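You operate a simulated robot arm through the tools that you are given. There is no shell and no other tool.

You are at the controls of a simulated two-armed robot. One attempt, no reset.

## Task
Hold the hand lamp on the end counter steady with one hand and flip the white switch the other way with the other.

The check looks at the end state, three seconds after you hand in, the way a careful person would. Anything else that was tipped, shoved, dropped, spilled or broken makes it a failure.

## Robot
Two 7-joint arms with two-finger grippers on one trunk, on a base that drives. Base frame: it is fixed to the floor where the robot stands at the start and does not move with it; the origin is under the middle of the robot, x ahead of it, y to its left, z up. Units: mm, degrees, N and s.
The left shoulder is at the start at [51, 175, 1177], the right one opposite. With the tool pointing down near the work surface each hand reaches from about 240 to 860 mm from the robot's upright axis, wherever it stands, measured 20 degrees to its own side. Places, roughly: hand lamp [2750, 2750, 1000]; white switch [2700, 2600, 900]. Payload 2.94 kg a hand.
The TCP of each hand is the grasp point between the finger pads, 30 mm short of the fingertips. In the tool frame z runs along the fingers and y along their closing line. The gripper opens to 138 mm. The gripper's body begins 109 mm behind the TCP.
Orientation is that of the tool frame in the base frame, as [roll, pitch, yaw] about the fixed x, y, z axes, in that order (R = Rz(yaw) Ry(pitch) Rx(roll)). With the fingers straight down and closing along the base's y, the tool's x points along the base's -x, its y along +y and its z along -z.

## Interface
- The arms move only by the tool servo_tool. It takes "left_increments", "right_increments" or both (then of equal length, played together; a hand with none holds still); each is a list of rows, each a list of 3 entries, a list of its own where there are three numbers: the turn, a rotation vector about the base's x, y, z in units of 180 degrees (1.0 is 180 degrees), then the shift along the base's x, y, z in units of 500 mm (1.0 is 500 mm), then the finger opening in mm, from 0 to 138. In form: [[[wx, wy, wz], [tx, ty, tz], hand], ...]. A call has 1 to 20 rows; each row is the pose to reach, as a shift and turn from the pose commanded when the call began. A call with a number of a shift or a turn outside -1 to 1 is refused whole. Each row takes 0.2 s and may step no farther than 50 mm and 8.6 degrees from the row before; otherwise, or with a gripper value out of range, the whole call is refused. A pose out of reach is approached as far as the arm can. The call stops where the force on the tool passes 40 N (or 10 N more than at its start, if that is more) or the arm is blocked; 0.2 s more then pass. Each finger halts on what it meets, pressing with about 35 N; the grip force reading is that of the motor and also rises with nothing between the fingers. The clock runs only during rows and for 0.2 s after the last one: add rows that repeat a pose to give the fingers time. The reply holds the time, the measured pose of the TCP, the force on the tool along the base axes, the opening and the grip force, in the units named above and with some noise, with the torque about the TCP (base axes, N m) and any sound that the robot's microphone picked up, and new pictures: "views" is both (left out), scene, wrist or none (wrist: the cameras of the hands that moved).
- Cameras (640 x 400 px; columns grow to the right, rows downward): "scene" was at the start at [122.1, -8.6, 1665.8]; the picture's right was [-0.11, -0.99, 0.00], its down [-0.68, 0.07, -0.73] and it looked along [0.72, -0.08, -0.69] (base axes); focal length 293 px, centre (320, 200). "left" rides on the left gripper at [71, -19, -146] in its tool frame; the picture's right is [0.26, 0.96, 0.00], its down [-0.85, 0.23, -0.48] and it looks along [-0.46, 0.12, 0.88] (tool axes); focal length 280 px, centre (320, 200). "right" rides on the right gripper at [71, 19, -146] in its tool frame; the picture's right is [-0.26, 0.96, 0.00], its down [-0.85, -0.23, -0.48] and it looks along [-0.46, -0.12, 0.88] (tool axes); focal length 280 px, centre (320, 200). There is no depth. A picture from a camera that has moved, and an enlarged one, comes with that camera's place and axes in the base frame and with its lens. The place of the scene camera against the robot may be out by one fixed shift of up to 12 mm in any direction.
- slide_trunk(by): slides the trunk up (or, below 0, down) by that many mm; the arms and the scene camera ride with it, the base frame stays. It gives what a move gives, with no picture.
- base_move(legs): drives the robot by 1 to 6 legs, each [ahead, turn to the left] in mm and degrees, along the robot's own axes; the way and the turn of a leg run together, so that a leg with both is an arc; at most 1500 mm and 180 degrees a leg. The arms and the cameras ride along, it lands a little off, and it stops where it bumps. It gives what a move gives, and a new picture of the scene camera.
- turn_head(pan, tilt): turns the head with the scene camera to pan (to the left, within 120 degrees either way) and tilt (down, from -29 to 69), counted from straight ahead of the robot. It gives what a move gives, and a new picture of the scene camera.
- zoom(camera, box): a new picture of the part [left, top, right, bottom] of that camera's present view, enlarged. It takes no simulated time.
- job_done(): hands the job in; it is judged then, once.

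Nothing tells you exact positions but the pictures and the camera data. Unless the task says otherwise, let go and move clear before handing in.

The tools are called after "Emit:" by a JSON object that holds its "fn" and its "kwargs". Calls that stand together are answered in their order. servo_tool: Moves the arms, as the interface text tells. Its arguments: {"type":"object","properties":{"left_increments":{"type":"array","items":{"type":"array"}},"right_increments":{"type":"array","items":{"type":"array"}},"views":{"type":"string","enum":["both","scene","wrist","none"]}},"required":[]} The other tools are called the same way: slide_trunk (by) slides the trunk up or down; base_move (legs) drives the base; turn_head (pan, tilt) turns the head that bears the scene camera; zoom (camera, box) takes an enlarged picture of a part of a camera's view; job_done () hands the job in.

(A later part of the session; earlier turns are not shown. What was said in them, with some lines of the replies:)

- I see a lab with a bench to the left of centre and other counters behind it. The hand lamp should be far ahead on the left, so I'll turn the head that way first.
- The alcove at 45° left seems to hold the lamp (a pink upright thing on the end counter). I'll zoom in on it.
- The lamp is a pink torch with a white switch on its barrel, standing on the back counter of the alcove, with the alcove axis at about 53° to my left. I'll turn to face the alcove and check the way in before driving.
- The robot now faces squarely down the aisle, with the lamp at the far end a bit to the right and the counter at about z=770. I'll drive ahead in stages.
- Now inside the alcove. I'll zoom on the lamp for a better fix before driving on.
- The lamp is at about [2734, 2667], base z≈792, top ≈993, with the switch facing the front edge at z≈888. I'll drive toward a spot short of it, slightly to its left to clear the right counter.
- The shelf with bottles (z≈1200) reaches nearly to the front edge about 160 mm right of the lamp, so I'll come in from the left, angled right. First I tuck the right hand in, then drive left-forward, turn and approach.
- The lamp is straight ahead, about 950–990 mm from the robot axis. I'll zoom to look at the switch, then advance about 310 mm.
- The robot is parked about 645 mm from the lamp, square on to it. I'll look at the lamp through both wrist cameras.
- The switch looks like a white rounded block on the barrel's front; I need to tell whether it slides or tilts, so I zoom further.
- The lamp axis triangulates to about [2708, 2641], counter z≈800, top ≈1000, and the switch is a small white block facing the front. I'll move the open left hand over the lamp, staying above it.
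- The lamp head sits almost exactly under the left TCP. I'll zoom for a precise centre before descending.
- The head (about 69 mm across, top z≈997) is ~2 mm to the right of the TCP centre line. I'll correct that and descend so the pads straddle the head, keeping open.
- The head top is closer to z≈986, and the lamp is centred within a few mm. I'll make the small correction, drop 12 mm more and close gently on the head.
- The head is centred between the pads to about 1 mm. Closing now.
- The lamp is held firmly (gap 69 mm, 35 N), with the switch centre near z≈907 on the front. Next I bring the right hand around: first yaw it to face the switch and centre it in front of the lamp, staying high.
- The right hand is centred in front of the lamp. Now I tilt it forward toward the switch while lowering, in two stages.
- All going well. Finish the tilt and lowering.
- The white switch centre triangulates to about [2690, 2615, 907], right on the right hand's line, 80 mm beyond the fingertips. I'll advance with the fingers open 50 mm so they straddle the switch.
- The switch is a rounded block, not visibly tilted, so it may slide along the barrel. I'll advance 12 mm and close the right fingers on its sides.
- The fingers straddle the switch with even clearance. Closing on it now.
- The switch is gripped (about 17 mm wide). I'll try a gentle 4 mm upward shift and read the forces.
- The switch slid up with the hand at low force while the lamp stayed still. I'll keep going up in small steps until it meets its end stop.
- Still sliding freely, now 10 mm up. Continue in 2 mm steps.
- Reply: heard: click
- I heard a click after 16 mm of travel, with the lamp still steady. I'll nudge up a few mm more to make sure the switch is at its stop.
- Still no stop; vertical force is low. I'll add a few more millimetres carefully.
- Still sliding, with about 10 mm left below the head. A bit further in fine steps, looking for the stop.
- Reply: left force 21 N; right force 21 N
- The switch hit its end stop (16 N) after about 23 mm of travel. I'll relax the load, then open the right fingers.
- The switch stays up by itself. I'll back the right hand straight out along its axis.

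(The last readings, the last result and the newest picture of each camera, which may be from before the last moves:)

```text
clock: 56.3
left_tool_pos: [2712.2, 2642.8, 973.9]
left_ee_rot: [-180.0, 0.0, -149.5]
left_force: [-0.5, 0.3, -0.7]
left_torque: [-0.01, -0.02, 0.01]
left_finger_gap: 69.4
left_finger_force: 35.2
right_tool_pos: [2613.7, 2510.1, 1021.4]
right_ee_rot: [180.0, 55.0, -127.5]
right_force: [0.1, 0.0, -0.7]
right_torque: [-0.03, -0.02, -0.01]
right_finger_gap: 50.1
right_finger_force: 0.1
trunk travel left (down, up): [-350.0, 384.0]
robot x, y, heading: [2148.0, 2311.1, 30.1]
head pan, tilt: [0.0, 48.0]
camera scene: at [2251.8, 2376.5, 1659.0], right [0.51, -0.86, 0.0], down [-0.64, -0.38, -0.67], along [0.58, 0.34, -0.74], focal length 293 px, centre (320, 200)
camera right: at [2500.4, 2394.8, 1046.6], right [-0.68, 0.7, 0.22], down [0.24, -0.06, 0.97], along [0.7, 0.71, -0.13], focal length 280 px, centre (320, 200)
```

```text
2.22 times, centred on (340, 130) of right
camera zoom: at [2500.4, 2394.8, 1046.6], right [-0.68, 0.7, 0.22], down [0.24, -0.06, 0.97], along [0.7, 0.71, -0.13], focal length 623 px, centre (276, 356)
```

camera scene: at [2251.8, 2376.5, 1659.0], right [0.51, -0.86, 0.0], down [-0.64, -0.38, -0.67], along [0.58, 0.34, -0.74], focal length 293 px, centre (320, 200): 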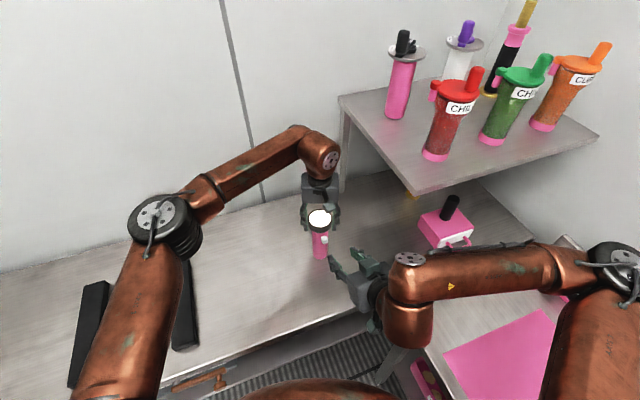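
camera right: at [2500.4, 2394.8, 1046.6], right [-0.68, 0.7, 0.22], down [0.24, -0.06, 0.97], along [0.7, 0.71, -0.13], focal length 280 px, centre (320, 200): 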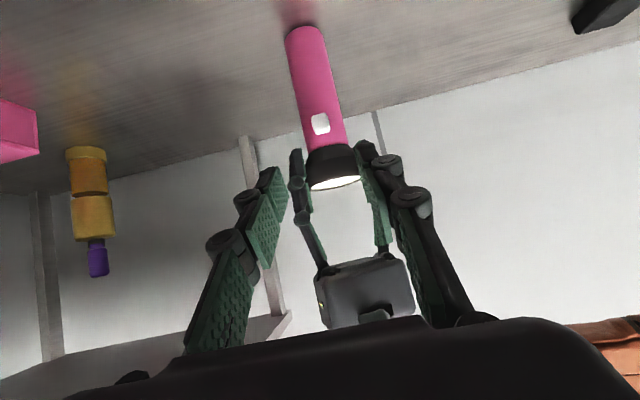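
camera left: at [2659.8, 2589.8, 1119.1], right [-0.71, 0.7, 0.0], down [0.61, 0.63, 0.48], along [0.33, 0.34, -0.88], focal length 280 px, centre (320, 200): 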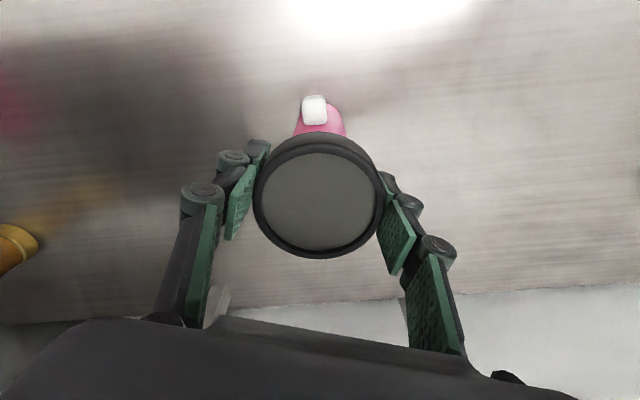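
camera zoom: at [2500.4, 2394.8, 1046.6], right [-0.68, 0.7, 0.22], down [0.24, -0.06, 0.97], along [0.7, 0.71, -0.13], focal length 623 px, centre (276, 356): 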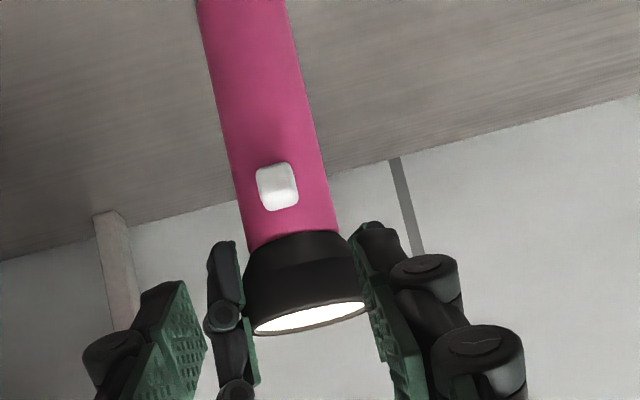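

The lamp is now lit, so the switch has flipped. I'll release the left hand gently and check the lamp stands before lifting.

Emit:
{"fn": "servo_tool", "kwargs": {"left_increments": [[[0, 0, 0], [0, 0, 0], 72], [[0, 0, 0], [0, 0, 0], 76], [[0, 0, 0], [0, 0, 0], 84], [[0, 0, 0], [0, 0, 0], 96], [[0, 0, 0], [0, 0, 0], 112], [[0, 0, 0], [0, 0, 0], 128], [[0, 0, 0], [0, 0, 0], 138], [[0, 0, 0], [0, 0, 0], 138]]}}

```text
clock: 58.1
left_tool_pos: [2711.9, 2642.2, 973.4]
left_ee_rot: [-179.9, 0.0, -149.6]
left_force: [0.0, 0.1, -0.2]
left_torque: [-0.02, -0.02, 0.01]
left_finger_gap: 138.3
left_finger_force: 0.0
right_tool_pos: [2612.8, 2510.1, 1021.1]
right_ee_rot: [179.9, 55.0, -127.4]
right_force: [0.1, 0.2, -0.1]
right_torque: [-0.03, 0.01, 0.01]
right_finger_gap: 50.2
right_finger_force: 0.0
trunk travel left (down, up): [-350.0, 384.0]
robot x, y, heading: [2151.5, 2310.5, 30.3]
head pan, tilt: [0.0, 48.0]
camera scene: at [2251.6, 2376.3, 1659.1], right [0.51, -0.86, 0.0], down [-0.64, -0.38, -0.67], along [0.58, 0.34, -0.74], focal length 293 px, centre (320, 200)
camera left: at [2659.9, 2589.7, 1118.9], right [-0.71, 0.7, 0.0], down [0.61, 0.63, 0.48], along [0.33, 0.34, -0.88], focal length 280 px, centre (320, 200)
```

scene: 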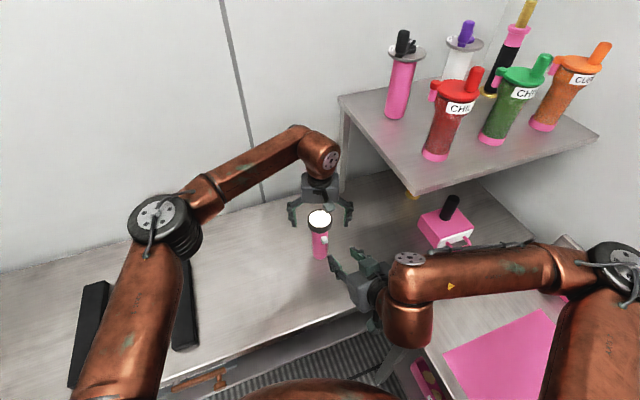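
left: 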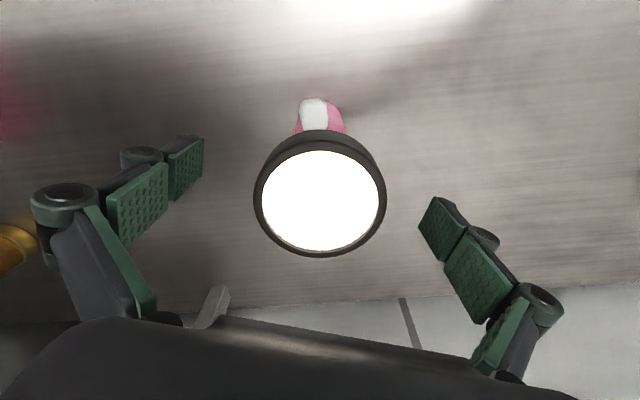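

The lamp stands freely, lit, between the open fingers. I'll lift the left hand straight up, then move it back and left.

Emit:
{"fn": "servo_tool", "kwargs": {"left_increments": [[[0, 0, 0], [0, 0, 0.05], 138], [[0, 0, 0], [0, 0, 0.12], 138], [[0, 0, 0], [0, 0, 0.2], 138], [[0, 0, 0], [0, 0, 0.28], 138], [[0, 0, 0], [-0.067, 0.044, 0.3], 138], [[0, 0, 0], [-0.134, 0.088, 0.3], 138], [[0, 0, 0], [-0.201, 0.133, 0.3], 138], [[0, 0, 0], [-0.268, 0.177, 0.3], 138], [[0, 0, 0], [-0.336, 0.221, 0.3], 138], [[0, 0, 0], [-0.336, 0.221, 0.3], 138]]}}

Emit:
{"fn": "servo_tool", "kwargs": {"right_increments": [[[0, 0, 0], [-0.03, -0.04, 0.03], 50], [[0, 0, 0], [-0.06, -0.08, 0.06], 50], [[0, 0, 0], [-0.06, -0.08, 0.06], 50]]}}

Emit:
{"fn": "zoom", "kwargs": {"camera": "scene", "box": [270, 180, 370, 280]}}

```text
clock: 60.3
left_tool_pos: [2545.2, 2749.9, 1123.8]
left_ee_rot: [180.0, 0.0, -149.7]
left_force: [-0.2, -0.6, 0.4]
left_torque: [0.02, 0.01, 0.03]
left_finger_gap: 138.0
left_finger_force: 0.0
right_tool_pos: [2614.4, 2509.4, 1020.8]
right_ee_rot: [179.8, 55.0, -127.4]
right_force: [0.2, -0.5, 0.0]
right_torque: [-0.01, 0.01, 0.04]
right_finger_gap: 49.9
right_finger_force: 0.1
trunk travel left (down, up): [-350.0, 384.0]
robot x, y, heading: [2145.9, 2310.2, 30.5]
head pan, tilt: [0.0, 48.0]
camera scene: at [2252.7, 2375.4, 1659.0], right [0.51, -0.86, 0.0], down [-0.64, -0.38, -0.67], along [0.58, 0.34, -0.74], focal length 293 px, centre (320, 200)
camera left: at [2493.0, 2698.9, 1268.7], right [-0.71, 0.7, 0.0], down [0.62, 0.63, 0.48], along [0.33, 0.34, -0.88], focal length 280 px, centre (320, 200)
```

scene: 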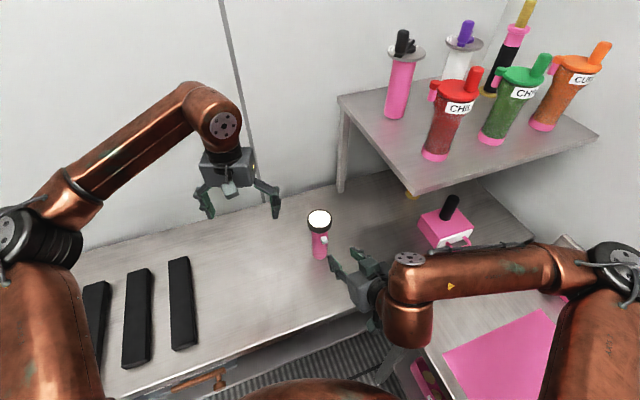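
left: 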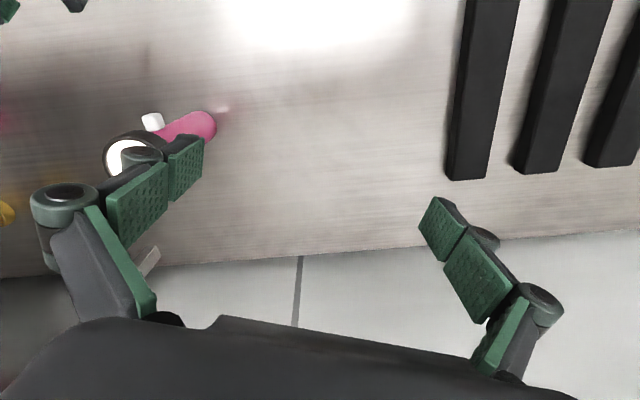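

```text
clock: 61.1
left_tool_pos: [2544.6, 2750.9, 1124.2]
left_ee_rot: [-180.0, 0.0, -149.6]
left_force: [0.8, -0.9, -0.4]
left_torque: [0.1, 0.06, -0.01]
left_finger_gap: 138.2
left_finger_force: 0.0
right_tool_pos: [2619.3, 2487.1, 1051.1]
right_ee_rot: [179.7, 54.8, -127.7]
right_force: [0.8, -0.3, 0.3]
right_torque: [0.06, 0.04, 0.04]
right_finger_gap: 49.6
right_finger_force: 0.1
right hand out of reach, approached as far as the arm can: row 1, 2, 3
trunk travel left (down, up): [-350.0, 384.0]
robot x, y, heading: [2147.5, 2309.9, 30.4]
head pan, tilt: [0.0, 48.0]
camera scene: at [2252.1, 2373.5, 1659.2], right [0.51, -0.86, 0.0], down [-0.64, -0.38, -0.67], along [0.58, 0.34, -0.74], focal length 293 px, centre (320, 200)
camera right: at [2506.4, 2371.4, 1077.6], right [-0.68, 0.7, 0.22], down [0.25, -0.06, 0.97], along [0.7, 0.71, -0.13], focal length 280 px, centre (320, 200)
```

scene: 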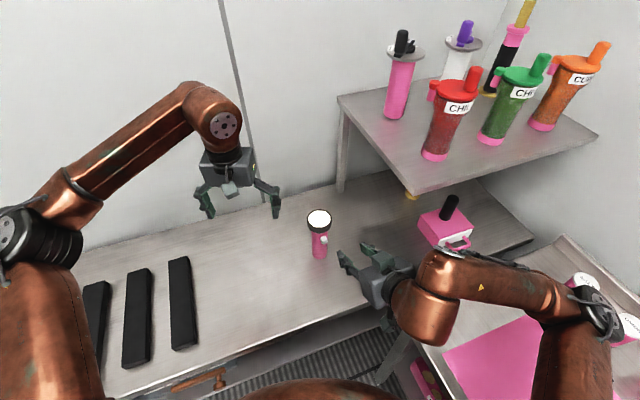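
right: 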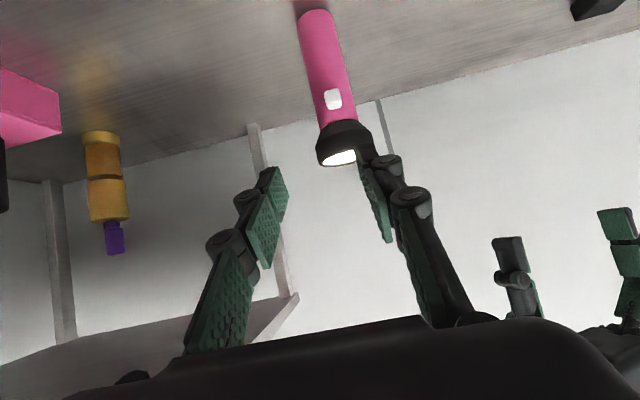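

```text
4.00 times, centred on (320, 230) of scene
camera zoom: at [2252.1, 2373.5, 1659.2], right [0.51, -0.86, 0.0], down [-0.64, -0.38, -0.67], along [0.58, 0.34, -0.74], focal length 1172 px, centre (320, 80)
```

zoom: 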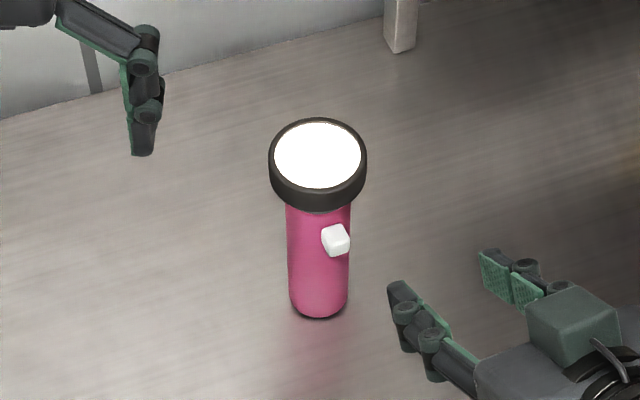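

The lamp is lit, upright and free of both hands. I'll take a quick look to the right to make sure the right elbow hasn't touched anything on that counter.

Emit:
{"fn": "turn_head", "kwargs": {"pan": -35, "tilt": 45}}

```text
clock: 62.1
left_tool_pos: [2544.9, 2752.6, 1123.9]
left_ee_rot: [-180.0, 0.1, -149.6]
left_force: [0.0, -0.5, 0.3]
left_torque: [-0.02, -0.05, 0.02]
left_finger_gap: 137.8
left_finger_force: 0.0
right_tool_pos: [2619.2, 2489.6, 1051.2]
right_ee_rot: [179.8, 54.8, -127.5]
right_force: [0.6, 0.3, -0.2]
right_torque: [0.01, 0.05, 0.0]
right_finger_gap: 49.9
right_finger_force: 0.1
trunk travel left (down, up): [-350.0, 384.0]
robot x, y, heading: [2151.8, 2315.2, 30.6]
head pan, tilt: [-35.0, 45.0]
camera scene: at [2264.6, 2330.2, 1663.3], right [-0.08, -1.0, 0.0], down [-0.71, 0.06, -0.71], along [0.7, -0.06, -0.71], focal length 293 px, centre (320, 200)
```

scene: 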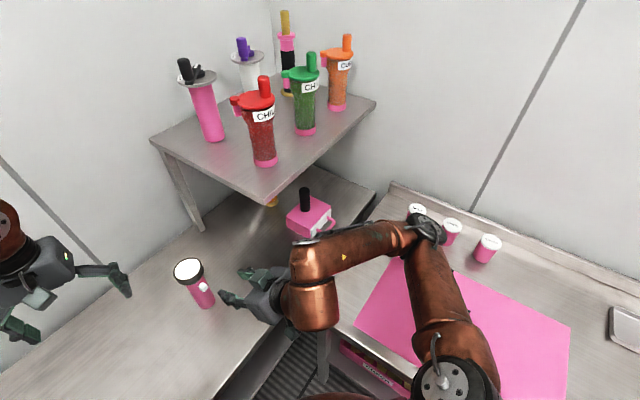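

Everything on the right counter and the shelf is in place, the lamp stands lit on the end counter, and both hands are clear. Handing in.

Emit:
{"fn": "job_done", "kwargs": {}}

```text
The job is handed in.
```

I flipped the white switch on the hand lamp, and the lamp is now lit and standing upright on the end counter. The left hand held the lamp by its head while the right hand slid the switch about 23 mm up the barrel. I heard it click partway and felt it reach its end stop.

Both hands let go and moved clear before I handed in. In the last pictures nothing else had been moved on the shelf or the counters in view. At no point did I feel the arms hit anything.
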